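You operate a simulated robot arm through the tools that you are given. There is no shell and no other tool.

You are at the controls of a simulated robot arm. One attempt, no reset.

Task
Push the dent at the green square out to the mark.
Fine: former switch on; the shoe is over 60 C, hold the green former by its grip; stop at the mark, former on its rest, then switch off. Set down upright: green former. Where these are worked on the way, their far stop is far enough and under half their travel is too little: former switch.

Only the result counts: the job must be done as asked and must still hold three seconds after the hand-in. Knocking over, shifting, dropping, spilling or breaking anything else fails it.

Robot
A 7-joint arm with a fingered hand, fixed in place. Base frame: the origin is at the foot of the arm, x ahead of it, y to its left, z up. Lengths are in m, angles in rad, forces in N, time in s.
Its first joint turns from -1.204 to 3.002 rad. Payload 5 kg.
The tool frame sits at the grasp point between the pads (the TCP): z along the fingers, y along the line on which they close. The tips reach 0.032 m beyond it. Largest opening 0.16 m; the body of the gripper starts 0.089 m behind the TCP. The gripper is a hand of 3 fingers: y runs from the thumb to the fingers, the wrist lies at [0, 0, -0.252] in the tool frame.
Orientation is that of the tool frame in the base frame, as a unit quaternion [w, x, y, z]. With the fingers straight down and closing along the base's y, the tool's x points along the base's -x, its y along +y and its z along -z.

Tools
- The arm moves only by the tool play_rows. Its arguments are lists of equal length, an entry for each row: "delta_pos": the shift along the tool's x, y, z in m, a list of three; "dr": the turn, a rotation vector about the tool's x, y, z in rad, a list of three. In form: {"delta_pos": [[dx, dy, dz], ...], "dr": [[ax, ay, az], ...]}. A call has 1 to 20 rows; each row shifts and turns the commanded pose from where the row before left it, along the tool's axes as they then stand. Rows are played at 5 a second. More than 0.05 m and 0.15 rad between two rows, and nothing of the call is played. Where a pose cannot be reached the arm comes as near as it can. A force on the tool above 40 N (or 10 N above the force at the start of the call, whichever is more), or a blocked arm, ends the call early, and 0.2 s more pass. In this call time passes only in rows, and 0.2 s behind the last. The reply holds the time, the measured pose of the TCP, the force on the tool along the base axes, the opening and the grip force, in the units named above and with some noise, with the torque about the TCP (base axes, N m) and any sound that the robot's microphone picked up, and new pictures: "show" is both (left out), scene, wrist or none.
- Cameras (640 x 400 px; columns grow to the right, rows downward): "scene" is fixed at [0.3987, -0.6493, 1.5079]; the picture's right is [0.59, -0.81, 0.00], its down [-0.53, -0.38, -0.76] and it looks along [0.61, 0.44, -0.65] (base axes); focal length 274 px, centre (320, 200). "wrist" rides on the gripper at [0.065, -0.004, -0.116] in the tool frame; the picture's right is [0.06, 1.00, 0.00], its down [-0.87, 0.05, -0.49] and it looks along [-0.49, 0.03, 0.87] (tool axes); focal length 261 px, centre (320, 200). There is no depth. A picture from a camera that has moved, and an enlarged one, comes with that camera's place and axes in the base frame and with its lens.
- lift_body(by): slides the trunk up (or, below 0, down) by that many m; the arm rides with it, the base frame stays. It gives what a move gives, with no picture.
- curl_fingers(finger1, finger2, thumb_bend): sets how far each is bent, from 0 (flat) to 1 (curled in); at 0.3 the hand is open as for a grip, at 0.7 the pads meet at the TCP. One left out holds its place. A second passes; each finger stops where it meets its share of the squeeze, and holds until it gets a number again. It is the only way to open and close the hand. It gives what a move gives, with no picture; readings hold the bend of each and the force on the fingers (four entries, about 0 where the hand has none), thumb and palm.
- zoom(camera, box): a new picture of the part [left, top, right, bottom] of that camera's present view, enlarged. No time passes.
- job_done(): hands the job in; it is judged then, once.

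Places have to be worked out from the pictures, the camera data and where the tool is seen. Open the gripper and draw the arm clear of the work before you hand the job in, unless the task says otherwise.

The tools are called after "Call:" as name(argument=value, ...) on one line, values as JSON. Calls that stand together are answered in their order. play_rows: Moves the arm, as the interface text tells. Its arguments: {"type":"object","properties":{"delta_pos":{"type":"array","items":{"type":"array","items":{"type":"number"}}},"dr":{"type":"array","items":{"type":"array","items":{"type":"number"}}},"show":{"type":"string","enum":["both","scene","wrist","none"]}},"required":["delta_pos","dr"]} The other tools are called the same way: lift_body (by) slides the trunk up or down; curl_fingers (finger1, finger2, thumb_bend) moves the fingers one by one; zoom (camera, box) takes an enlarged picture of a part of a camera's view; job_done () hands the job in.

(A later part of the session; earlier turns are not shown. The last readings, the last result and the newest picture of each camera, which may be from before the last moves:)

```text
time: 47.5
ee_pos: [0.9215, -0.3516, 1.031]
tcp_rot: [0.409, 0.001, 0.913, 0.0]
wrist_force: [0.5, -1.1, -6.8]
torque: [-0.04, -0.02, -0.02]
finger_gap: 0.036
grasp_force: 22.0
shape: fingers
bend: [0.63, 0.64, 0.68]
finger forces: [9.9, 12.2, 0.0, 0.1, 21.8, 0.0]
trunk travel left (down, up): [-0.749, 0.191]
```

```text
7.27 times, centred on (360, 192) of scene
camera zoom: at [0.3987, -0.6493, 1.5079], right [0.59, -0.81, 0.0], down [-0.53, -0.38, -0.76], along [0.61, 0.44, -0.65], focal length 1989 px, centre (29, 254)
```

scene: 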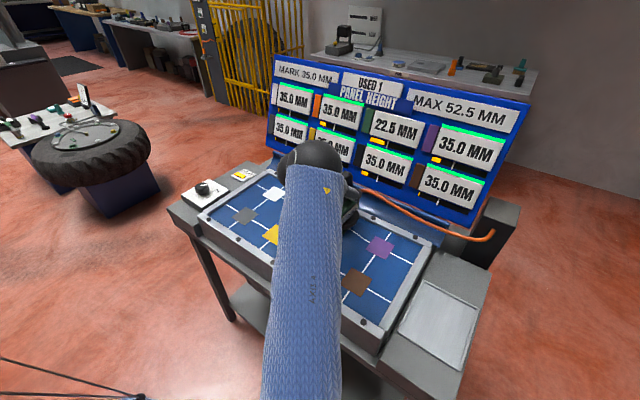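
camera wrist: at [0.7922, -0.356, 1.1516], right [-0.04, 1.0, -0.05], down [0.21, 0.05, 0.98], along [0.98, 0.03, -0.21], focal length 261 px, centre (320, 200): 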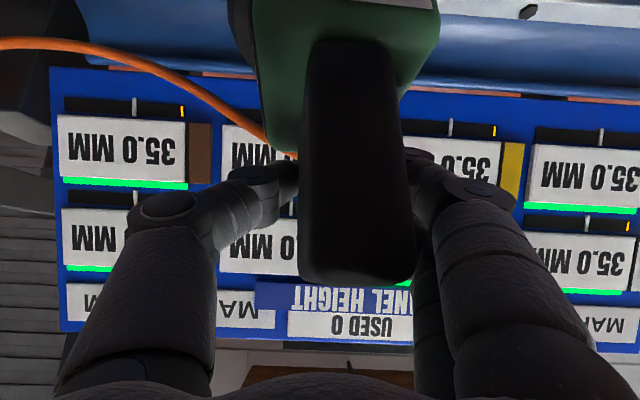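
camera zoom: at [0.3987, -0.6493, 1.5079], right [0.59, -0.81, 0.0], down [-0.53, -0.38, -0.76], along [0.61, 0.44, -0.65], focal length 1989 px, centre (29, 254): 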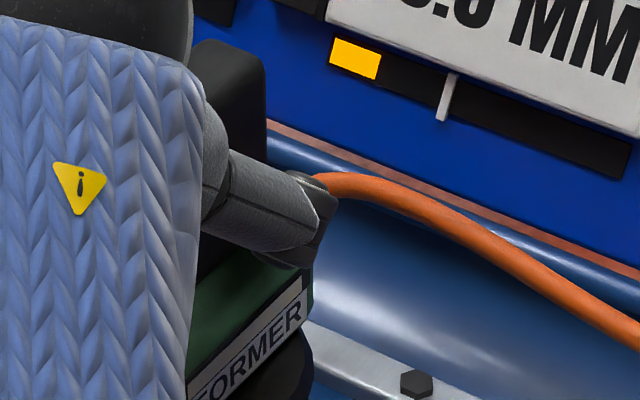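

The bar is pixel-identical, so it isn't decaying while I hover close. I raise the former well clear (8 cm) and wait a few seconds to see if the bars fall.

Call:
lift_body(by=0.08)

Call:
play_rows(delta_pos=[[0, 0, 0], [0, 0, 0], [0, 0, 0], [0, 0, 0], [0, 0, 0], [0, 0, 0], [0, 0, 0], [0, 0, 0], [0, 0, 0], [0, 0, 0], [0, 0, 0], [0, 0, 0], [0, 0, 0], [0, 0, 0], [0, 0, 0], [0, 0, 0], [0, 0, 0], [0, 0, 0], [0, 0, 0], [0, 0, 0]], dr=[[0, 0, 0], [0, 0, 0], [0, 0, 0], [0, 0, 0], [0, 0, 0], [0, 0, 0], [0, 0, 0], [0, 0, 0], [0, 0, 0], [0, 0, 0], [0, 0, 0], [0, 0, 0], [0, 0, 0], [0, 0, 0], [0, 0, 0], [0, 0, 0], [0, 0, 0], [0, 0, 0], [0, 0, 0], [0, 0, 0]], show="scene")

Call:
zoom(camera="scene", box=[340, 90, 440, 160])

Call:
zoom(camera="scene", box=[300, 180, 420, 260])

```text
time: 48.7
ee_pos: [0.9219, -0.3508, 1.111]
tcp_rot: [0.409, 0.001, 0.912, 0.0]
wrist_force: [-0.6, 0.1, -6.5]
torque: [-0.01, -0.05, -0.01]
finger_gap: 0.0361
grasp_force: 22.6
shape: fingers
bend: [0.63, 0.64, 0.68]
finger forces: [9.9, 12.2, 0.0, 0.0, 21.8, 0.0]
trunk travel left (down, up): [-0.829, 0.111]
```

```text
time: 52.9
ee_pos: [0.9207, -0.3502, 1.1101]
tcp_rot: [0.409, 0.0, 0.912, 0.001]
wrist_force: [0.1, -0.6, -6.6]
torque: [0.0, -0.07, -0.02]
finger_gap: 0.0361
grasp_force: 20.9
shape: fingers
bend: [0.63, 0.64, 0.68]
finger forces: [9.9, 12.2, 0.1, 0.1, 21.8, 0.1]
trunk travel left (down, up): [-0.829, 0.111]
```

scene: 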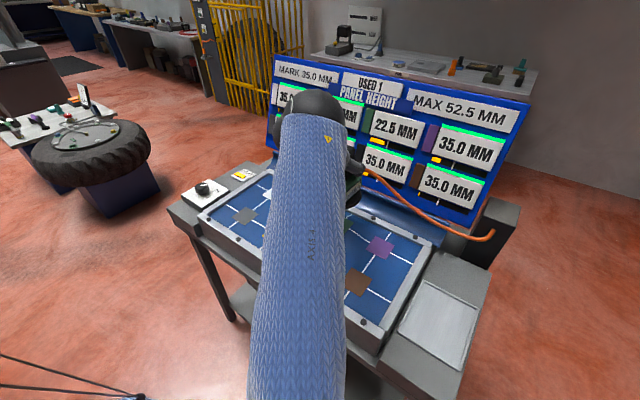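

```text
5.71 times, centred on (390, 125) of scene
camera zoom: at [0.3987, -0.6493, 1.5079], right [0.59, -0.81, 0.0], down [-0.53, -0.38, -0.76], along [0.61, 0.44, -0.65], focal length 1563 px, centre (-80, 629)
```

zoom: 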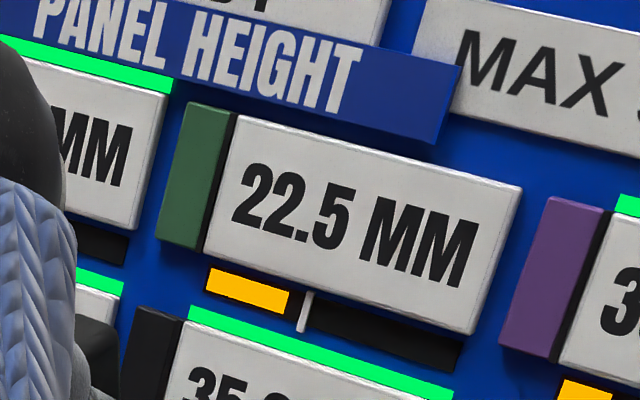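

```text
5.00 times, centred on (360, 220) of scene
camera zoom: at [0.3987, -0.6493, 1.5079], right [0.59, -0.81, 0.0], down [-0.53, -0.38, -0.76], along [0.61, 0.44, -0.65], focal length 1368 px, centre (120, 100)
```

zoom: 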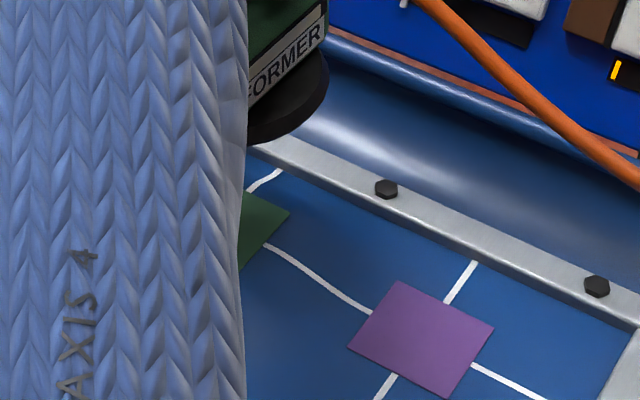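

Bars and height are persistent: each distinct push seems to be one stroke (+2.5 mm, load +0.8 tick on green, +0.4 on the side neighbours). I'll make a second gentle stroke and compare, approaching to just above contact first.

Call:
lift_body(by=-0.083)

Call:
lift_body(by=-0.004)

Call:
zoom(camera="scene", box=[320, 70, 480, 190])

```text
time: 54.0
ee_pos: [0.9212, -0.3496, 1.0283]
tcp_rot: [0.409, 0.001, 0.913, 0.001]
wrist_force: [-0.6, 0.2, -5.8]
torque: [0.0, -0.03, -0.01]
finger_gap: 0.0359
grasp_force: 21.9
shape: fingers
bend: [0.63, 0.64, 0.68]
finger forces: [9.8, 12.1, 0.0, 0.1, 21.7, 0.1]
trunk travel left (down, up): [-0.746, 0.194]
```

```text
time: 54.6
ee_pos: [0.9217, -0.3508, 1.0244]
tcp_rot: [0.409, 0.0, 0.912, 0.001]
wrist_force: [0.0, 0.3, -5.9]
torque: [0.02, -0.05, 0.05]
finger_gap: 0.0362
grasp_force: 22.1
shape: fingers
bend: [0.63, 0.64, 0.68]
finger forces: [9.9, 12.2, 0.0, 0.0, 21.8, 0.1]
trunk travel left (down, up): [-0.742, 0.198]
```

```text
3.33 times, centred on (400, 130) of scene
camera zoom: at [0.3987, -0.6493, 1.5079], right [0.59, -0.81, 0.0], down [-0.53, -0.38, -0.76], along [0.61, 0.44, -0.65], focal length 912 px, centre (53, 433)
```

zoom: 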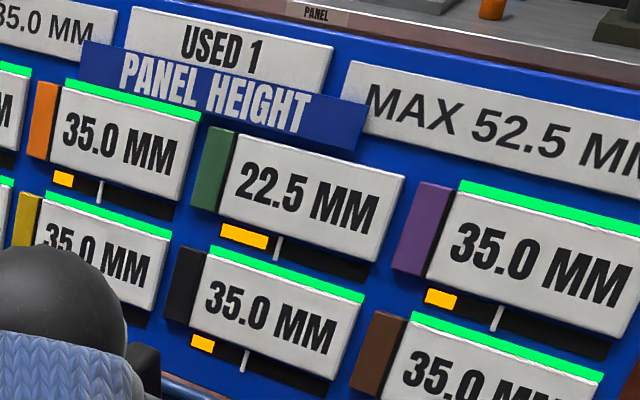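

Call:
lift_body(by=-0.002)

Call:
zoom(camera="scene", box=[340, 90, 440, 160])

```text
time: 55.1
ee_pos: [0.9214, -0.3509, 1.0222]
tcp_rot: [0.409, 0.001, 0.912, 0.0]
wrist_force: [0.5, -1.1, -4.7]
torque: [-0.02, -0.06, -0.04]
finger_gap: 0.036
grasp_force: 22.3
shape: fingers
bend: [0.63, 0.64, 0.68]
finger forces: [9.9, 12.2, 0.0, 0.0, 21.8, 0.1]
trunk travel left (down, up): [-0.74, 0.2]
```

```text
5.71 times, centred on (390, 125) of scene
camera zoom: at [0.3987, -0.6493, 1.5079], right [0.59, -0.81, 0.0], down [-0.53, -0.38, -0.76], along [0.61, 0.44, -0.65], focal length 1563 px, centre (-80, 629)
```

zoom: 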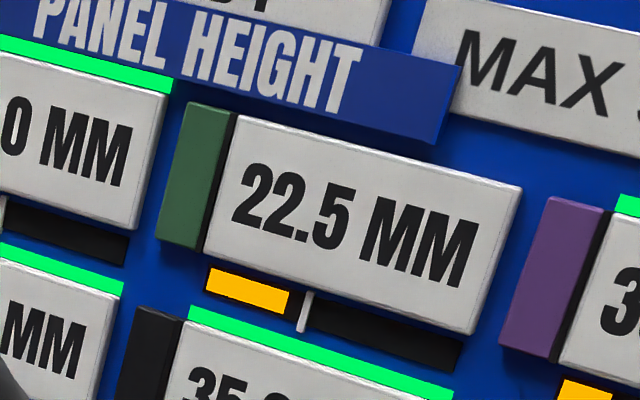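

Call:
lift_body(by=-0.002)

Call:
zoom(camera="scene", box=[340, 90, 440, 160])

```text
time: 55.6
ee_pos: [0.9218, -0.35, 1.0211]
tcp_rot: [0.41, 0.0, 0.912, 0.0]
wrist_force: [1.3, -0.4, 0.5]
torque: [0.09, -0.05, -0.02]
finger_gap: 0.036
grasp_force: 22.0
shape: fingers
bend: [0.63, 0.64, 0.68]
finger forces: [10.2, 12.0, 0.1, 0.1, 22.3, 0.0]
trunk travel left (down, up): [-0.738, 0.202]
```

```text
5.71 times, centred on (390, 125) of scene
camera zoom: at [0.3987, -0.6493, 1.5079], right [0.59, -0.81, 0.0], down [-0.53, -0.38, -0.76], along [0.61, 0.44, -0.65], focal length 1563 px, centre (-80, 629)
```

zoom: 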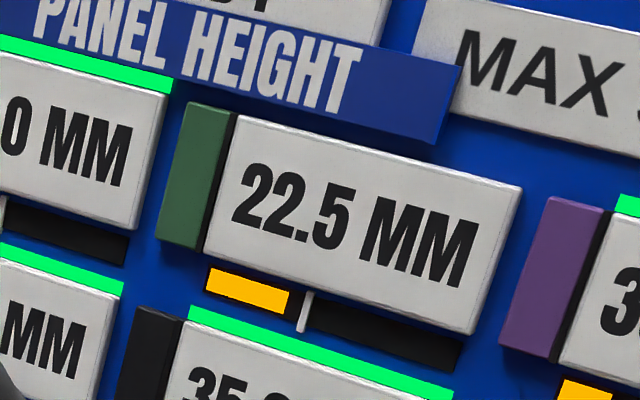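

Call:
lift_body(by=-0.002)

Call:
zoom(camera="scene", box=[320, 70, 480, 190])

```text
time: 56.1
ee_pos: [0.9218, -0.3506, 1.0201]
tcp_rot: [0.41, 0.002, 0.912, 0.0]
wrist_force: [3.6, -1.7, 6.7]
torque: [0.12, -0.19, -0.03]
finger_gap: 0.0359
grasp_force: 22.8
shape: fingers
bend: [0.63, 0.64, 0.68]
finger forces: [10.8, 11.4, 0.0, 0.0, 23.4, 0.0]
trunk travel left (down, up): [-0.736, 0.204]
```

```text
3.33 times, centred on (400, 130) of scene
camera zoom: at [0.3987, -0.6493, 1.5079], right [0.59, -0.81, 0.0], down [-0.53, -0.38, -0.76], along [0.61, 0.44, -0.65], focal length 912 px, centre (53, 433)
```

zoom: 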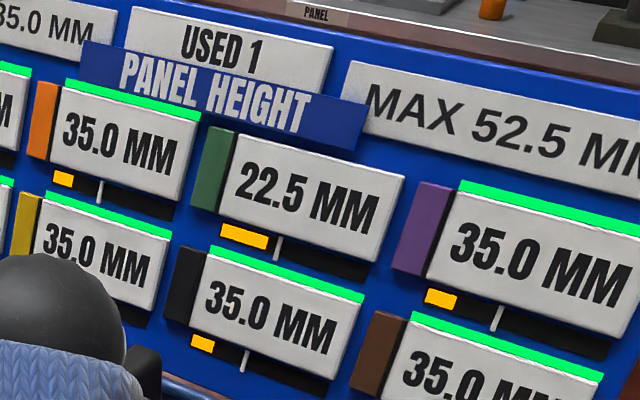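

Call:
lift_body(by=-0.0015)

Call:
zoom(camera="scene", box=[320, 70, 480, 190])

```text
time: 56.6
ee_pos: [0.921, -0.3509, 1.0174]
tcp_rot: [0.409, 0.001, 0.913, -0.001]
wrist_force: [2.6, -1.4, 4.5]
torque: [0.16, -0.15, -0.04]
finger_gap: 0.0362
grasp_force: 23.1
shape: fingers
bend: [0.63, 0.64, 0.68]
finger forces: [11.8, 11.0, 0.1, 0.0, 23.6, 0.0]
trunk travel left (down, up): [-0.734, 0.206]
```

```text
3.33 times, centred on (400, 130) of scene
camera zoom: at [0.3987, -0.6493, 1.5079], right [0.59, -0.81, 0.0], down [-0.53, -0.38, -0.76], along [0.61, 0.44, -0.65], focal length 912 px, centre (53, 433)
```

zoom: 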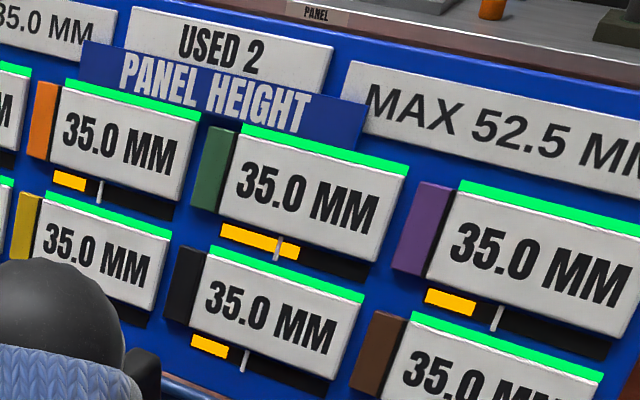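

The second stroke brought green exactly to 35.0 MM with its green light on, and all others still read 35.0. I stop pushing and lift straight off now.

Call:
lift_body(by=0.1)

Call:
zoom(camera="scene", box=[260, 50, 540, 225])

```text
time: 58.0
ee_pos: [0.9222, -0.3523, 1.1165]
tcp_rot: [0.409, 0.001, 0.913, 0.0]
wrist_force: [-0.7, -0.1, -6.2]
torque: [-0.01, -0.02, -0.02]
finger_gap: 0.0361
grasp_force: 22.2
shape: fingers
bend: [0.63, 0.64, 0.68]
finger forces: [9.8, 12.3, 0.1, 0.0, 21.7, 0.0]
trunk travel left (down, up): [-0.834, 0.106]
```

```text
2.29 times, centred on (400, 138) of scene
camera zoom: at [0.3987, -0.6493, 1.5079], right [0.59, -0.81, 0.0], down [-0.53, -0.38, -0.76], along [0.61, 0.44, -0.65], focal length 625 px, centre (137, 343)
```

zoom: 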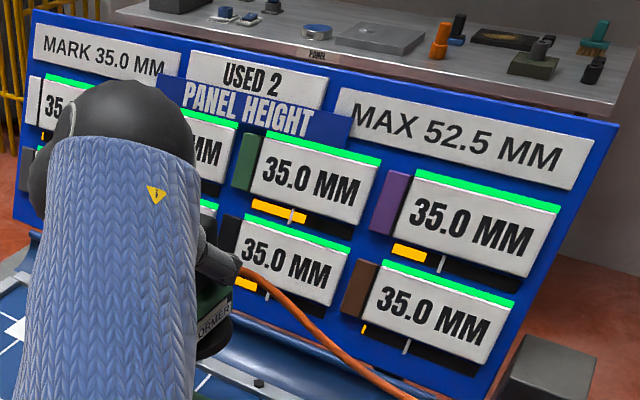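

All good: USED 2, green lit. Now I check how the former sits in the hand before carrying it back to its rest.

Call:
zoom(camera="wrist", box=[0, 0, 640, 400])

Call:
zoom(camera="wrist", box=[260, 180, 452, 300])

Call:
zoom(camera="wrist", box=[220, 0, 460, 150])

```text
1.00 times, centred on (320, 200) of wrist (not enlarged: the box is as wide or as high as the picture)
camera zoom: at [0.7925, -0.3565, 1.1446], right [-0.04, 1.0, -0.05], down [0.21, 0.05, 0.98], along [0.98, 0.03, -0.21], focal length 261 px, centre (320, 200)
```

zoom: 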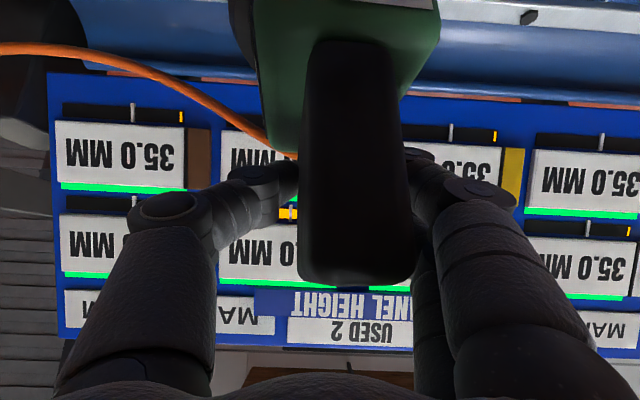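

```text
3.33 times, centred on (356, 240) of wrist
camera zoom: at [0.7925, -0.3565, 1.1446], right [-0.04, 1.0, -0.05], down [0.21, 0.05, 0.98], along [0.98, 0.03, -0.21], focal length 869 px, centre (200, 67)
```

zoom: 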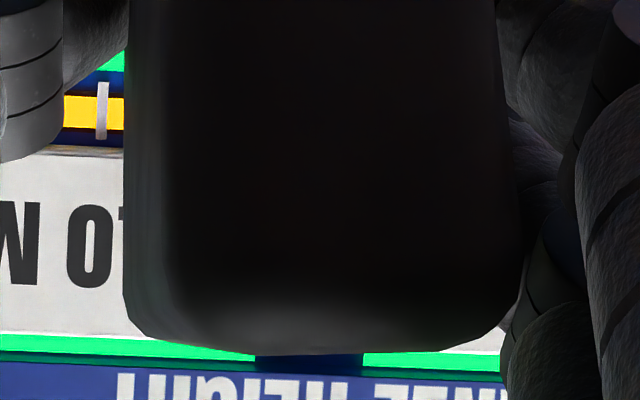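

```text
2.67 times, centred on (340, 75) of wrist
camera zoom: at [0.7925, -0.3565, 1.1446], right [-0.04, 1.0, -0.05], down [0.21, 0.05, 0.98], along [0.98, 0.03, -0.21], focal length 695 px, centre (267, 533)
```

zoom: 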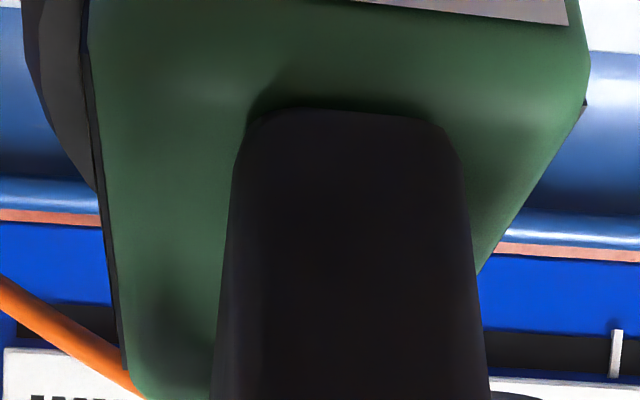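

The former has twisted about 0.1 rad about the tool x-axis in the grip (thumb side pushed further). I counter-rotate the tool by -0.1 rad about its x while high up and check that the grip's edges become vertical.

Call:
play_rows(delta_pos=[[0, 0, 0], [0, 0, 0], [0, 0, 0]], dr=[[-0.05, 0, 0], [-0.05, 0, 0], [0, 0, 0]], show="both")

Call:
zoom(camera="scene", box=[320, 150, 400, 220])

```text
time: 58.8
ee_pos: [0.9209, -0.3511, 1.1166]
tcp_rot: [0.409, -0.02, 0.911, 0.046]
wrist_force: [0.3, -0.2, -7.2]
torque: [-0.03, -0.08, 0.0]
finger_gap: 0.0361
grasp_force: 22.1
shape: fingers
bend: [0.63, 0.64, 0.68]
finger forces: [9.9, 12.0, 0.1, 0.0, 22.1, 0.1]
trunk travel left (down, up): [-0.834, 0.106]
camera wrist: at [0.7929, -0.3676, 1.1448], right [-0.12, 0.99, 0.02], down [0.21, 0.0, 0.98], along [0.97, 0.12, -0.21], focal length 261 px, centre (320, 200)
```

scene: 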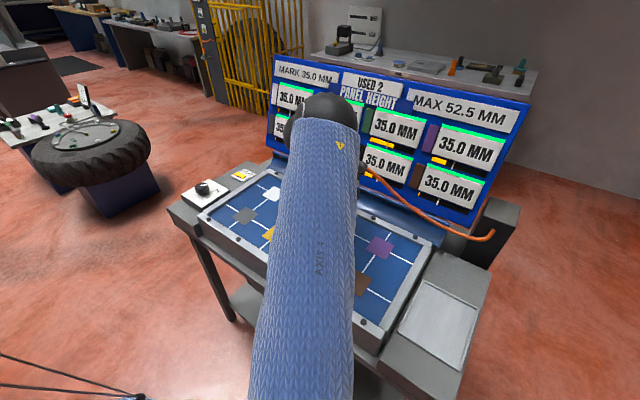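
wrist: 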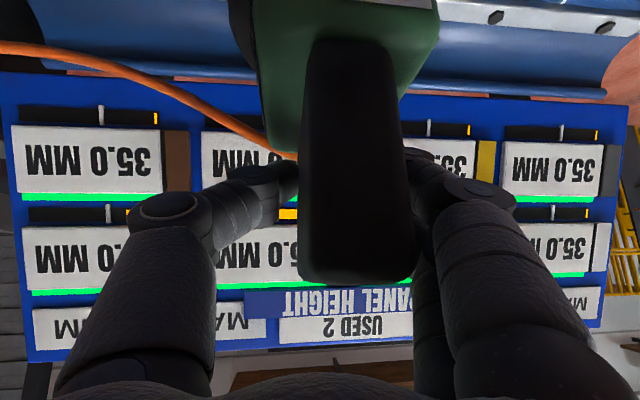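

```text
5.71 times, centred on (360, 185) of scene
camera zoom: at [0.3987, -0.6493, 1.5079], right [0.59, -0.81, 0.0], down [-0.53, -0.38, -0.76], along [0.61, 0.44, -0.65], focal length 1563 px, centre (91, 286)
```

zoom: 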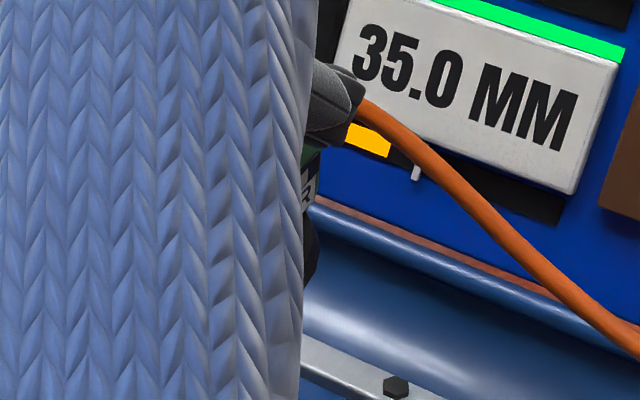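

The grip is now nearly vertical and the former level. I carry it back the same way, toward above its rest at about (0.827, -0.706), in two halves.

Call:
play_rows(delta_pos=[[0.00598, -0.0346, -0.01077], [0.00598, -0.0346, -0.01077], [0.00598, -0.0346, -0.01077], [0.00598, -0.0346, -0.01077], [0.00598, -0.0346, -0.01077]], dr=[[0, 0, 0], [0, 0, 0], [0, 0, 0], [0, 0, 0], [0, 0, 0]], show="none")

Call:
play_rows(delta_pos=[[0.00598, -0.0346, -0.01077], [0.00598, -0.0346, -0.01077], [0.00598, -0.0346, -0.01077], [0.00598, -0.0346, -0.01077], [0.00598, -0.0346, -0.01077], [0, 0, 0], [0, 0, 0]], dr=[[0, 0, 0], [0, 0, 0], [0, 0, 0], [0, 0, 0], [0, 0, 0], [0, 0, 0], [0, 0, 0]], show="both")

```text
time: 60.0
ee_pos: [0.8725, -0.5289, 1.1189]
tcp_rot: [0.408, -0.02, 0.912, 0.047]
wrist_force: [-0.4, 0.0, -6.5]
torque: [-0.06, -0.04, -0.01]
finger_gap: 0.0358
grasp_force: 21.7
shape: fingers
bend: [0.62, 0.64, 0.68]
finger forces: [10.6, 11.6, 0.1, 0.0, 22.3, 0.0]
trunk travel left (down, up): [-0.834, 0.106]
```

```text
time: 61.6
ee_pos: [0.826, -0.7052, 1.1178]
tcp_rot: [0.408, -0.019, 0.912, 0.045]
wrist_force: [0.2, 0.0, -5.9]
torque: [-0.03, -0.04, 0.03]
finger_gap: 0.0361
grasp_force: 22.4
shape: fingers
bend: [0.62, 0.64, 0.68]
finger forces: [10.8, 11.6, 0.0, 0.0, 22.4, 0.0]
trunk travel left (down, up): [-0.834, 0.106]
camera wrist: at [0.6971, -0.723, 1.1469], right [-0.11, 0.99, 0.02], down [0.21, 0.0, 0.98], along [0.97, 0.12, -0.21], focal length 261 px, centre (320, 200)
```

scene: 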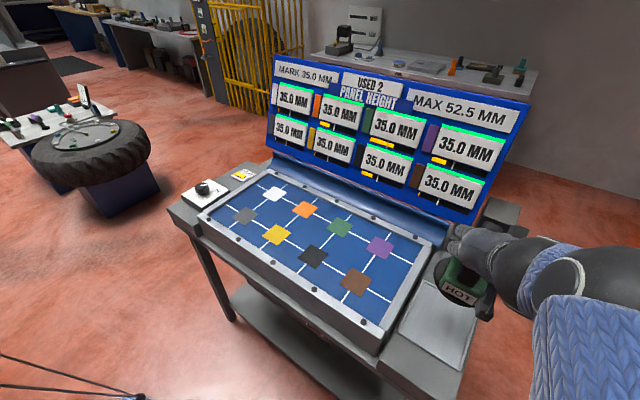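
wrist: 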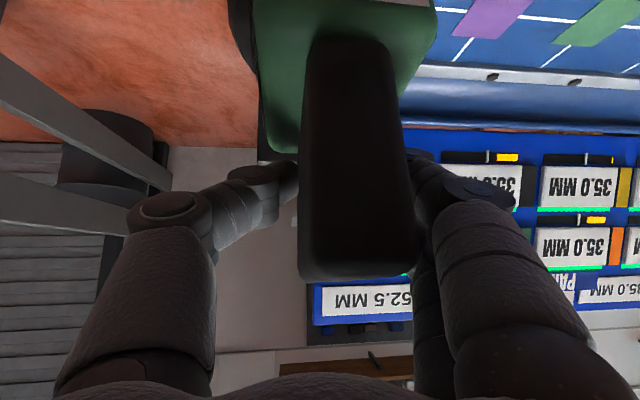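

The scene camera now sees the former in the hand and the rest below it. I zoom in to measure the shoe's position and level.

Call:
zoom(camera="scene", box=[390, 220, 510, 320])

Call:
zoom(camera="scene", box=[260, 50, 540, 225])

Call:
zoom(camera="scene", box=[380, 270, 500, 380])

```text
4.00 times, centred on (450, 270) of scene
camera zoom: at [0.3987, -0.6493, 1.5079], right [0.59, -0.81, 0.0], down [-0.53, -0.38, -0.76], along [0.61, 0.44, -0.65], focal length 1094 px, centre (-200, -80)
```

zoom: 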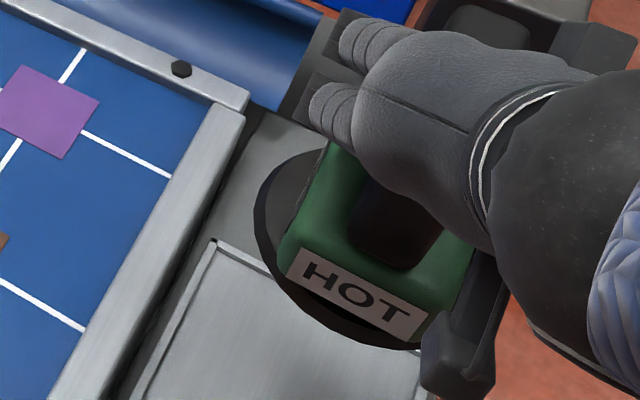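

```text
2.29 times, centred on (400, 138) of scene
camera zoom: at [0.3987, -0.6493, 1.5079], right [0.59, -0.81, 0.0], down [-0.53, -0.38, -0.76], along [0.61, 0.44, -0.65], focal length 625 px, centre (137, 343)
```

zoom: 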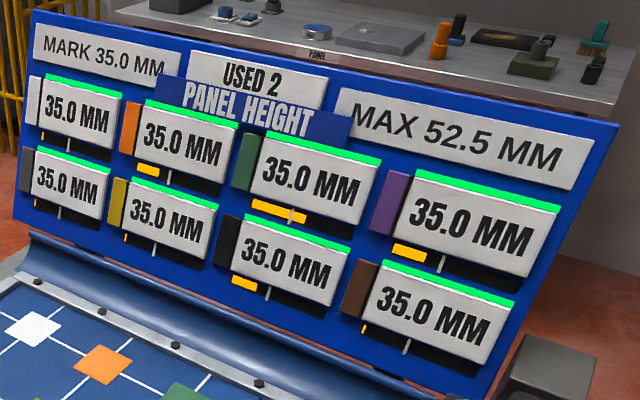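

```text
3.64 times, centred on (440, 325) of scene
camera zoom: at [0.3987, -0.6493, 1.5079], right [0.59, -0.81, 0.0], down [-0.53, -0.38, -0.76], along [0.61, 0.44, -0.65], focal length 994 px, centre (-116, -254)
```

zoom: 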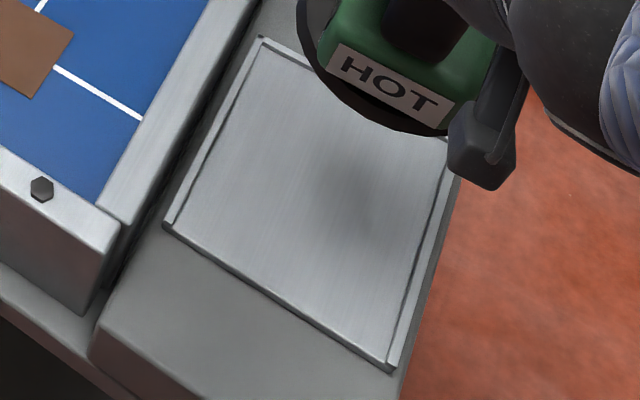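

All eight readouts show 35.0. The shoe centre in y is about -0.702 (rest centre -0.702), with a soft pitch of about 0.13 rad that will level on contact; I shift 7 mm back in x to stay centred and lower with the trunk to just above the rest.

Call:
play_rows(delta_pos=[[0.0046, 0.0005, -0.0052], [0, 0, 0]], dr=[[0, 0, 0], [0, 0, 0]], show="none")

Call:
lift_body(by=-0.1)

Call:
zoom(camera="scene", box=[380, 250, 520, 370])

```text
time: 62.2
ee_pos: [0.8188, -0.7062, 1.1188]
tcp_rot: [0.408, -0.02, 0.911, 0.045]
wrist_force: [1.0, -0.8, -6.5]
torque: [-0.07, 0.0, -0.01]
finger_gap: 0.0361
grasp_force: 22.4
shape: fingers
bend: [0.62, 0.64, 0.68]
finger forces: [10.8, 11.6, 0.0, 0.0, 22.3, 0.0]
trunk travel left (down, up): [-0.834, 0.106]
```

```text
time: 63.5
ee_pos: [0.8197, -0.7068, 1.0196]
tcp_rot: [0.409, -0.02, 0.911, 0.046]
wrist_force: [-0.2, 0.7, -5.7]
torque: [-0.03, 0.01, -0.02]
finger_gap: 0.0361
grasp_force: 22.2
shape: fingers
bend: [0.62, 0.64, 0.68]
finger forces: [10.8, 11.6, 0.0, 0.0, 22.3, 0.1]
trunk travel left (down, up): [-0.734, 0.206]
```

```text
3.33 times, centred on (450, 310) of scene
camera zoom: at [0.3987, -0.6493, 1.5079], right [0.59, -0.81, 0.0], down [-0.53, -0.38, -0.76], along [0.61, 0.44, -0.65], focal length 912 px, centre (-113, -167)
```

zoom: 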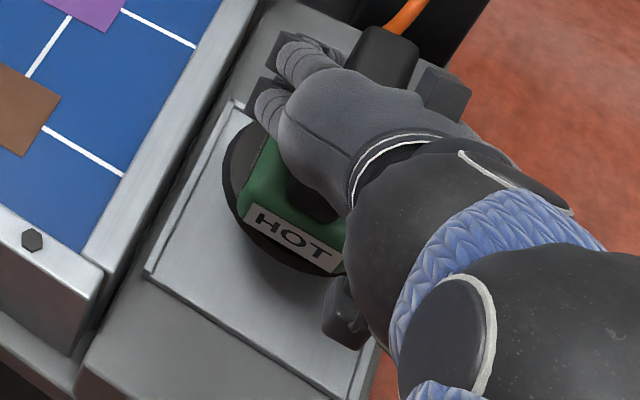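

The shoe sits well within the rest outline (centre about (0.833, -0.702)). I keep lowering in decreasing steps and watch for support force.

Call:
lift_body(by=-0.02)

Call:
lift_body(by=-0.005)

Call:
zoom(camera="scene", box=[380, 250, 520, 370])

```text
time: 64.2
ee_pos: [0.8188, -0.7059, 1.0003]
tcp_rot: [0.409, -0.02, 0.911, 0.046]
wrist_force: [0.0, -0.2, -6.7]
torque: [-0.04, -0.06, 0.01]
finger_gap: 0.0361
grasp_force: 22.5
shape: fingers
bend: [0.62, 0.64, 0.68]
finger forces: [10.8, 11.7, 0.0, 0.0, 22.3, 0.0]
trunk travel left (down, up): [-0.714, 0.226]
```

```text
time: 64.7
ee_pos: [0.8188, -0.7063, 0.9947]
tcp_rot: [0.409, -0.02, 0.911, 0.046]
wrist_force: [-0.6, -0.6, -6.5]
torque: [-0.07, 0.01, -0.01]
finger_gap: 0.0356
grasp_force: 22.2
shape: fingers
bend: [0.62, 0.64, 0.68]
finger forces: [10.8, 11.6, 0.0, 0.0, 22.4, 0.0]
trunk travel left (down, up): [-0.709, 0.231]
```

```text
3.33 times, centred on (450, 310) of scene
camera zoom: at [0.3987, -0.6493, 1.5079], right [0.59, -0.81, 0.0], down [-0.53, -0.38, -0.76], along [0.61, 0.44, -0.65], focal length 912 px, centre (-113, -167)
```

zoom: 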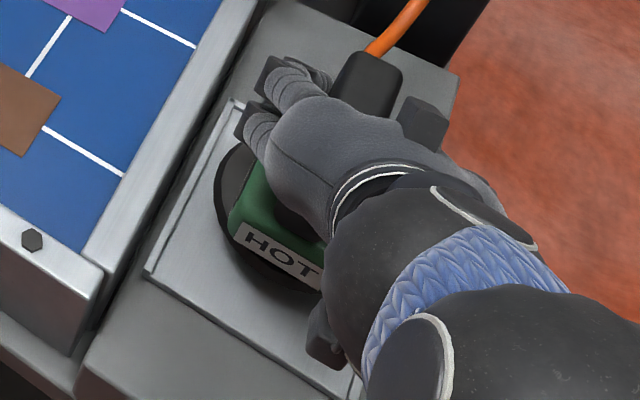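

Call:
lift_body(by=-0.004)

Call:
lift_body(by=-0.003)

```text
time: 65.2
ee_pos: [0.8191, -0.7068, 0.9906]
tcp_rot: [0.408, -0.02, 0.911, 0.046]
wrist_force: [-0.7, -0.1, -6.7]
torque: [-0.04, -0.02, 0.0]
finger_gap: 0.036
grasp_force: 22.1
shape: fingers
bend: [0.62, 0.64, 0.68]
finger forces: [10.8, 11.6, 0.1, 0.0, 22.5, 0.0]
trunk travel left (down, up): [-0.705, 0.235]
```

```text
time: 65.8
ee_pos: [0.8192, -0.7065, 0.9865]
tcp_rot: [0.409, -0.02, 0.911, 0.045]
wrist_force: [1.0, -1.4, -4.2]
torque: [-0.05, -0.04, 0.01]
finger_gap: 0.036
grasp_force: 22.4
shape: fingers
bend: [0.62, 0.64, 0.68]
finger forces: [10.7, 11.7, 0.1, 0.1, 22.4, 0.1]
trunk travel left (down, up): [-0.702, 0.238]
```

First touch at TCP z=0.9865. I continue gently until the rest carries the former's weight.

Call:
lift_body(by=-0.002)

Call:
lift_body(by=-0.002)

Call:
zoom(camera="scene", box=[380, 250, 520, 370])

```text
time: 66.3
ee_pos: [0.8187, -0.7055, 0.9869]
tcp_rot: [0.41, -0.02, 0.911, 0.046]
wrist_force: [2.0, -0.5, 1.3]
torque: [-0.01, -0.12, -0.04]
finger_gap: 0.0359
grasp_force: 22.7
shape: fingers
bend: [0.62, 0.64, 0.68]
finger forces: [11.1, 11.9, 0.1, 0.0, 23.1, 0.0]
trunk travel left (down, up): [-0.7, 0.24]
```

```text
time: 66.8
ee_pos: [0.8196, -0.706, 0.9858]
tcp_rot: [0.41, -0.02, 0.911, 0.045]
wrist_force: [5.5, 0.1, 8.1]
torque: [0.05, -0.17, -0.02]
finger_gap: 0.0357
grasp_force: 23.5
shape: fingers
bend: [0.62, 0.64, 0.68]
finger forces: [11.6, 12.1, 0.1, 0.0, 23.8, 0.0]
trunk travel left (down, up): [-0.698, 0.242]
```

```text
3.33 times, centred on (450, 310) of scene
camera zoom: at [0.3987, -0.6493, 1.5079], right [0.59, -0.81, 0.0], down [-0.53, -0.38, -0.76], along [0.61, 0.44, -0.65], focal length 912 px, centre (-113, -167)
```

zoom: 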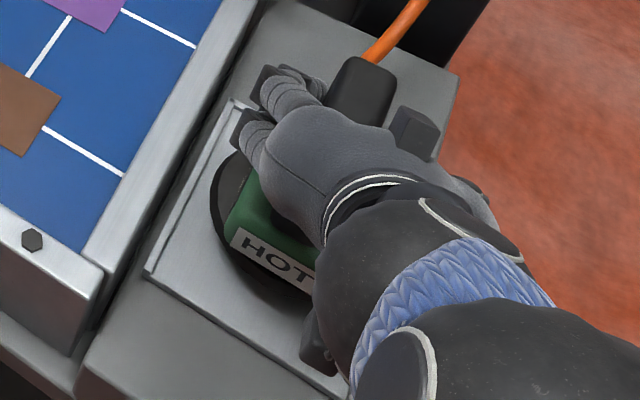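

It rests with about 15 N on the plate. I ease off 2 mm so there is little preload, then open the fingers.

Call:
lift_body(by=0.002)

Call:
curl_fingers(finger1=0.6, finger2=0.6, thumb_bend=0.62)

Call:
zoom(camera="wrist", box=[0, 0, 640, 400])

Call:
zoom(camera="scene", box=[380, 250, 520, 370])

```text
time: 67.3
ee_pos: [0.8189, -0.7047, 0.9863]
tcp_rot: [0.409, -0.019, 0.911, 0.045]
wrist_force: [4.2, -0.8, 4.4]
torque: [0.05, -0.11, -0.03]
finger_gap: 0.0356
grasp_force: 23.3
shape: fingers
bend: [0.62, 0.63, 0.68]
finger forces: [11.6, 11.9, 0.1, 0.0, 23.4, 0.0]
trunk travel left (down, up): [-0.7, 0.24]
```

```text
time: 68.3
ee_pos: [0.8195, -0.7062, 0.9858]
tcp_rot: [0.409, -0.02, 0.911, 0.046]
wrist_force: [0.2, -0.1, 0.5]
torque: [-0.01, 0.01, -0.01]
finger_gap: 0.0439
grasp_force: 0.1
shape: fingers
bend: [0.6, 0.6, 0.62]
finger forces: [0.1, 0.0, 0.0, 0.0, 0.1, 0.1]
trunk travel left (down, up): [-0.7, 0.24]
```

```text
1.00 times, centred on (320, 200) of wrist (not enlarged: the box is as wide or as high as the picture)
camera zoom: at [0.6904, -0.7223, 1.0134], right [-0.11, 0.99, 0.02], down [0.21, 0.0, 0.98], along [0.97, 0.12, -0.21], focal length 261 px, centre (320, 200)
```

zoom: 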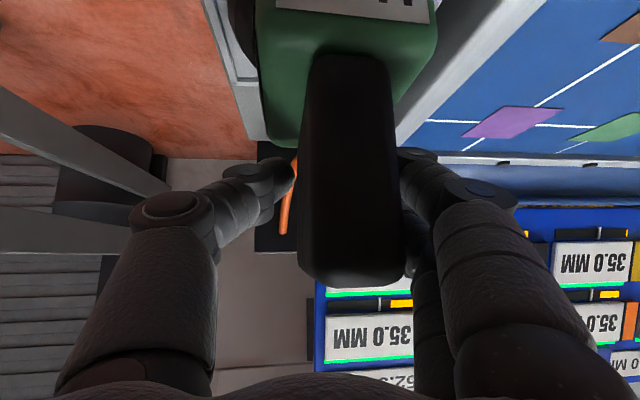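

```text
3.33 times, centred on (450, 310) of scene
camera zoom: at [0.3987, -0.6493, 1.5079], right [0.59, -0.81, 0.0], down [-0.53, -0.38, -0.76], along [0.61, 0.44, -0.65], focal length 912 px, centre (-113, -167)
```

zoom: 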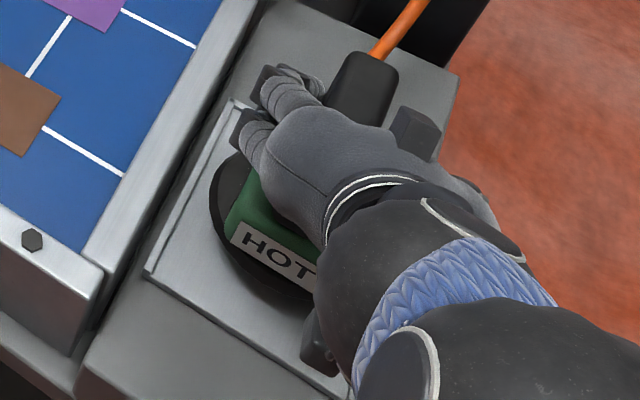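

Released with zero force; the former stands by itself. I open wider and back the hand straight out along the approach line.

Call:
curl_fingers(finger1=0.38, finger2=0.38, thumb_bend=0.38)

Call:
play_rows(delta_pos=[[0, 0.001, -0.01], [0, 0.002, -0.0199], [0, 0.002, -0.0199], [0, 0.002, -0.0199], [0, 0.002, -0.0199], [0, 0.002, -0.0199], [0, 0.002, -0.0199]], dr=[[0, 0, 0], [0, 0, 0], [0, 0, 0], [0, 0, 0], [0, 0, 0], [0, 0, 0], [0, 0, 0]], show="both")

```text
time: 69.3
ee_pos: [0.8189, -0.7056, 0.986]
tcp_rot: [0.409, -0.02, 0.911, 0.046]
wrist_force: [-0.5, 0.0, -0.5]
torque: [0.01, -0.03, 0.02]
finger_gap: 0.1356
grasp_force: 0.2
shape: fingers
bend: [0.38, 0.38, 0.38]
finger forces: [0.0, 0.0, 0.0, 0.0, 0.0, 0.0]
trunk travel left (down, up): [-0.7, 0.24]
```

```text
time: 70.9
ee_pos: [0.722, -0.7041, 1.0729]
tcp_rot: [0.409, -0.02, 0.911, 0.045]
wrist_force: [-0.3, 0.2, -0.3]
torque: [-0.01, -0.01, 0.0]
finger_gap: 0.1357
grasp_force: 0.1
shape: fingers
bend: [0.38, 0.38, 0.38]
finger forces: [0.0, 0.1, 0.0, 0.0, 0.0, 0.0]
trunk travel left (down, up): [-0.7, 0.24]
camera wrist: at [0.5927, -0.7215, 1.101], right [-0.12, 0.99, 0.02], down [0.21, 0.0, 0.98], along [0.97, 0.12, -0.21], focal length 261 px, centre (320, 200)
```

scene: 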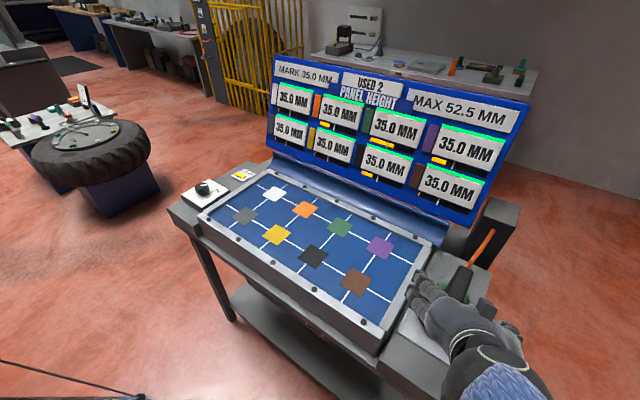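
wrist: 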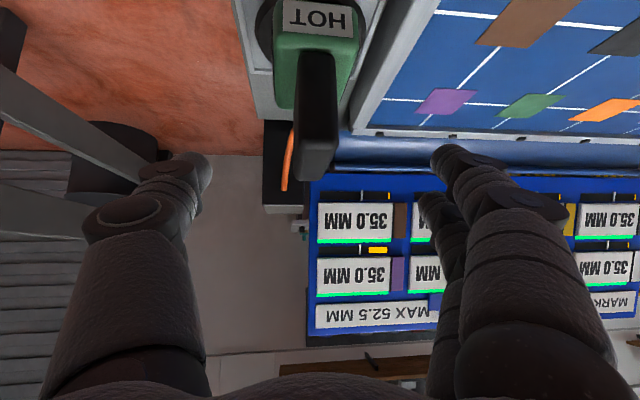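

The former stands upright on its rest. I raise the trunk to clear everything, then check the former's seating from the freed view.

Call:
lift_body(by=0.15)

Call:
play_rows(delta_pos=[[0, 0.03, 0], [0, 0.04, 0], [0, 0.04, 0], [0, 0.04, 0], [0, 0.04, 0]], dr=[[0.05, 0, 0], [0.05, 0, 0], [0, 0, 0], [0, 0, 0], [0, 0, 0]], show="both")

```text
time: 72.7
ee_pos: [0.723, -0.7059, 1.2225]
tcp_rot: [0.409, -0.02, 0.911, 0.046]
wrist_force: [-0.8, 0.3, -1.0]
torque: [0.0, -0.01, 0.0]
finger_gap: 0.1359
grasp_force: 0.1
shape: fingers
bend: [0.38, 0.38, 0.38]
finger forces: [0.1, 0.0, 0.1, 0.1, 0.0, 0.0]
trunk travel left (down, up): [-0.85, 0.09]
```

```text
time: 73.9
ee_pos: [0.7191, -0.5154, 1.2254]
tcp_rot: [0.409, 0.001, 0.912, -0.001]
wrist_force: [-0.6, -1.1, 0.8]
torque: [0.06, -0.01, 0.08]
finger_gap: 0.1361
grasp_force: 0.0
shape: fingers
bend: [0.38, 0.38, 0.38]
finger forces: [0.0, 0.1, 0.0, 0.0, 0.1, 0.1]
trunk travel left (down, up): [-0.85, 0.09]
camera wrist: at [0.5898, -0.5212, 1.2543], right [-0.04, 1.0, -0.05], down [0.21, 0.05, 0.98], along [0.98, 0.03, -0.21], focal length 261 px, centre (320, 200)
```

scene: 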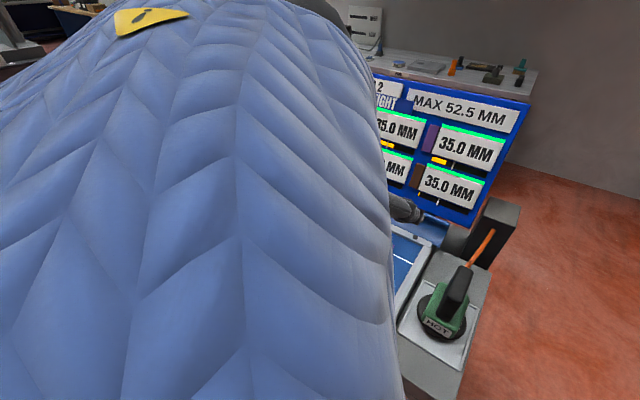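
wrist: 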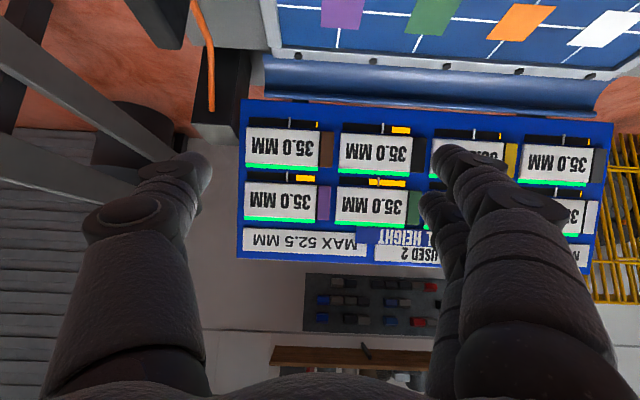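

Call:
zoom(camera="scene", box=[390, 250, 510, 370])

```text
3.33 times, centred on (450, 310) of scene
camera zoom: at [0.3987, -0.6493, 1.5079], right [0.59, -0.81, 0.0], down [-0.53, -0.38, -0.76], along [0.61, 0.44, -0.65], focal length 912 px, centre (-113, -167)
```

zoom: 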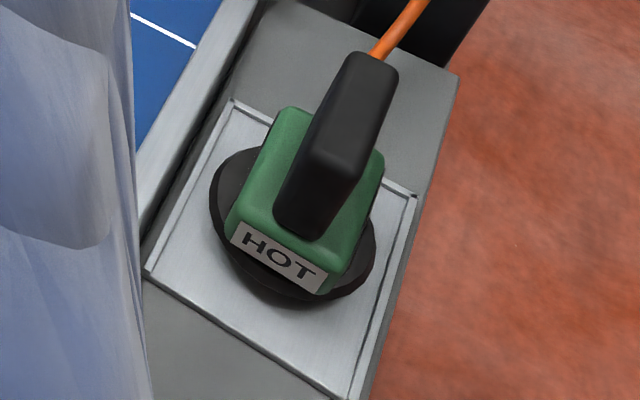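

The former is seated flat and upright inside the rest's rims. Now I move toward the switch, bringing the tool back to vertical on the way at a safe height.

Call:
play_rows(delta_pos=[[0, 0.04, 0], [0, 0.04, 0], [0, 0.04, 0], [0, 0.04, 0], [0, 0.04, 0]], dr=[[0, 0.08, 0], [0, 0.08, 0], [0, 0.08, 0], [0, 0.08, 0], [0, 0.08, 0]], show="none")

Call:
play_rows(delta_pos=[[0, 0.04, 0], [0, 0.04, 0], [0, 0.04, 0], [0, 0.04, 0], [0, 0.04, 0], [0, 0.04, 0]], dr=[[0, 0.08, 0], [0, 0.08, 0], [0, 0.08, 0], [0, 0.08, 0], [0, 0.08, 0], [0, 0.045, 0]], show="both")

```text
time: 75.3
ee_pos: [0.5845, -0.3137, 1.0037]
tcp_rot: [0.033, 0.002, 0.999, 0.0]
wrist_force: [-0.7, 0.0, 0.4]
torque: [-0.05, -0.03, 0.05]
finger_gap: 0.1361
grasp_force: 0.1
shape: fingers
bend: [0.38, 0.38, 0.38]
finger forces: [0.0, 0.0, 0.0, 0.1, 0.0, 0.1]
trunk travel left (down, up): [-0.85, 0.09]
stopped in row 5: the arm was blocked; the commanded pose is now the measured one
```

```text
time: 76.7
ee_pos: [0.5897, -0.073, 1.0034]
tcp_rot: [-0.189, 0.002, 0.982, 0.0]
wrist_force: [0.4, 1.0, 0.7]
torque: [-0.03, 0.04, -0.02]
finger_gap: 0.1361
grasp_force: 0.0
shape: fingers
bend: [0.38, 0.38, 0.38]
finger forces: [0.0, 0.0, 0.1, 0.0, 0.0, 0.0]
trunk travel left (down, up): [-0.85, 0.09]
camera wrist: at [0.572, -0.0782, 1.1352], right [-0.05, 1.0, 0.02], down [0.99, 0.05, 0.13], along [0.13, 0.03, -0.99], focal length 261 px, centre (320, 200)
```

scene: 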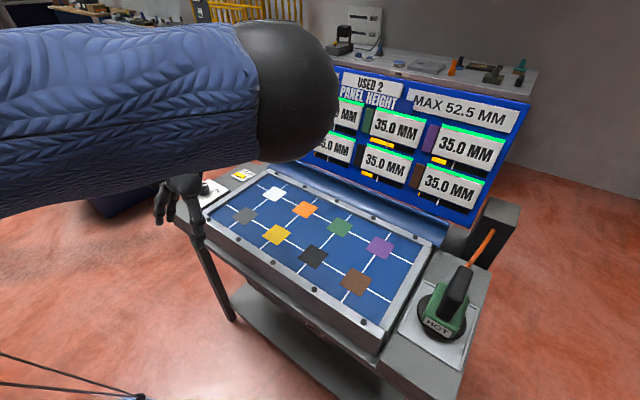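
wrist: 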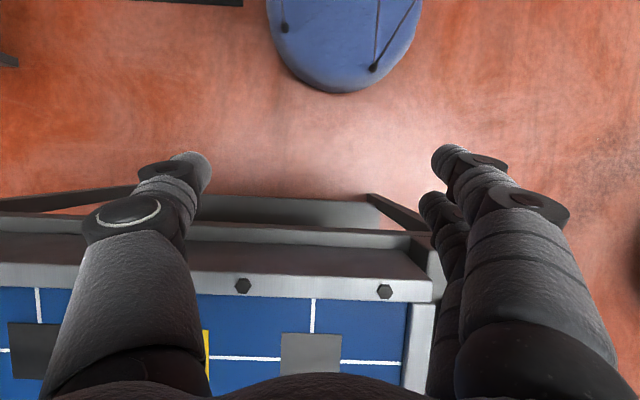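

The arm flipped its elbow back during that move (it ended at (0.59, -0.073, 1.003), pointing slightly backward), in free space in front of the bench; readouts are unchanged. I raise it and make the tool vertical again.

Call:
play_rows(delta_pos=[[0.0148, 0, -0.0372], [0.0148, 0, -0.0372], [0.0148, 0, -0.0372], [0, 0, 0], [0, 0, 0], [0, 0, 0]], dr=[[0, 0, 0], [0, 0, 0], [0, 0, 0], [0, -0.127, 0], [0, -0.127, 0], [0, -0.126, 0]], show="both")

```text
time: 78.1
ee_pos: [0.5871, -0.0731, 1.1241]
tcp_rot: [0.001, 0.0, 1.0, 0.0]
wrist_force: [0.2, 0.0, -0.1]
torque: [-0.01, -0.01, 0.0]
finger_gap: 0.1363
grasp_force: 0.1
shape: fingers
bend: [0.38, 0.38, 0.38]
finger forces: [0.1, 0.0, 0.0, 0.1, 0.0, 0.1]
trunk travel left (down, up): [-0.85, 0.09]
camera wrist: at [0.522, -0.0782, 1.2401], right [-0.06, 1.0, 0.0], down [0.87, 0.05, 0.49], along [0.49, 0.03, -0.87], focal length 261 px, centre (320, 200)
```

scene: 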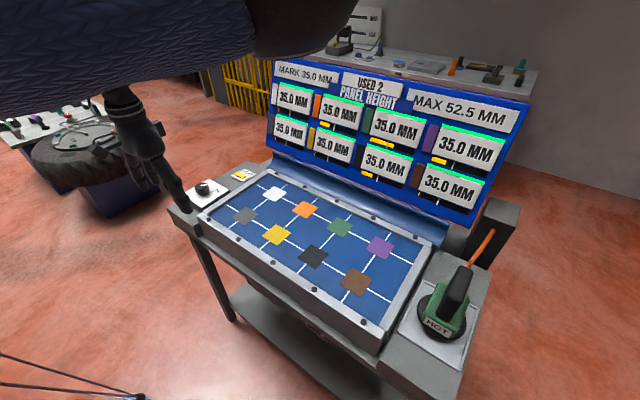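
wrist: 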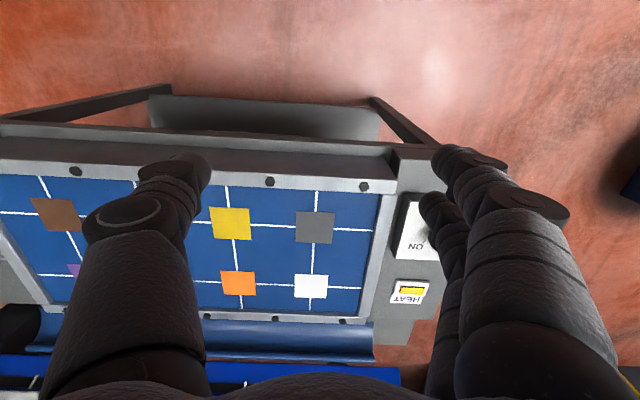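

All readouts are 35.0 with the lights on. I narrow the hand and move over the knob at (0.769, 0.137).

Call:
curl_fingers(finger1=0.5, finger2=0.5, thumb_bend=0.5)

Call:
play_rows(delta_pos=[[-0.026, 0.03, 0], [-0.026, 0.03, 0], [-0.026, 0.03, 0], [-0.026, 0.03, 0], [-0.026, 0.03, 0], [-0.026, 0.03, 0], [-0.026, 0.03, 0], [0, 0, 0]], dr=[[0, 0, 0], [0, 0, 0], [0, 0, 0], [0, 0, 0], [0, 0, 0], [0, 0, 0], [0, 0, 0], [0, 0, 0]], show="both")

```text
time: 79.1
ee_pos: [0.5875, -0.0737, 1.1244]
tcp_rot: [0.0, 0.002, 1.0, 0.0]
wrist_force: [0.4, -0.2, -0.5]
torque: [-0.04, -0.03, -0.04]
finger_gap: 0.0881
grasp_force: 0.0
shape: fingers
bend: [0.5, 0.5, 0.5]
finger forces: [0.1, 0.1, 0.0, 0.1, 0.0, 0.0]
trunk travel left (down, up): [-0.85, 0.09]
```

```text
time: 80.9
ee_pos: [0.7688, 0.1356, 1.1235]
tcp_rot: [0.0, 0.002, 1.0, 0.001]
wrist_force: [0.3, -0.7, -0.4]
torque: [0.01, 0.0, 0.02]
finger_gap: 0.0876
grasp_force: 0.1
shape: fingers
bend: [0.5, 0.5, 0.5]
finger forces: [0.1, 0.1, 0.0, 0.0, 0.0, 0.1]
trunk travel left (down, up): [-0.85, 0.09]
camera wrist: at [0.7045, 0.1293, 1.2397], right [-0.06, 1.0, 0.0], down [0.87, 0.05, 0.49], along [0.49, 0.03, -0.87], focal length 261 px, centre (320, 200)
```

scene: 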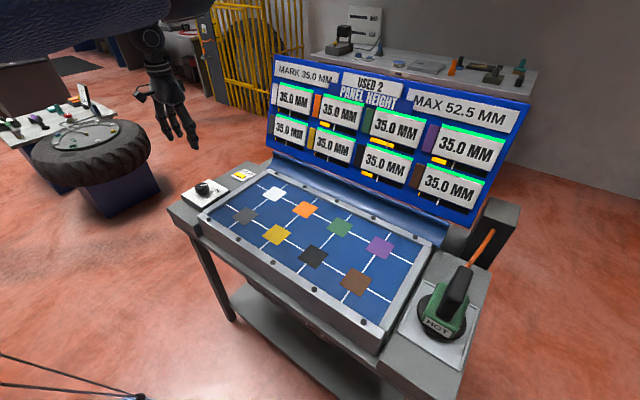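
wrist: 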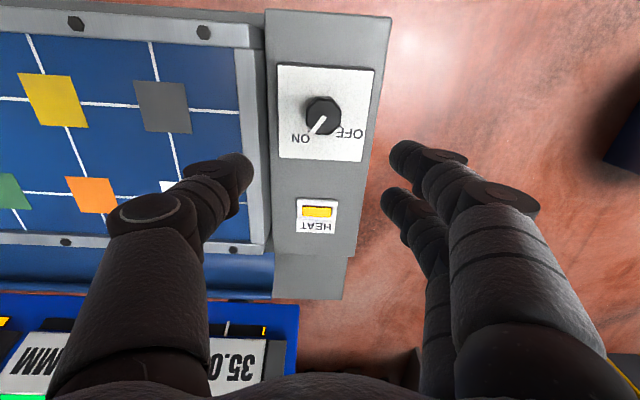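

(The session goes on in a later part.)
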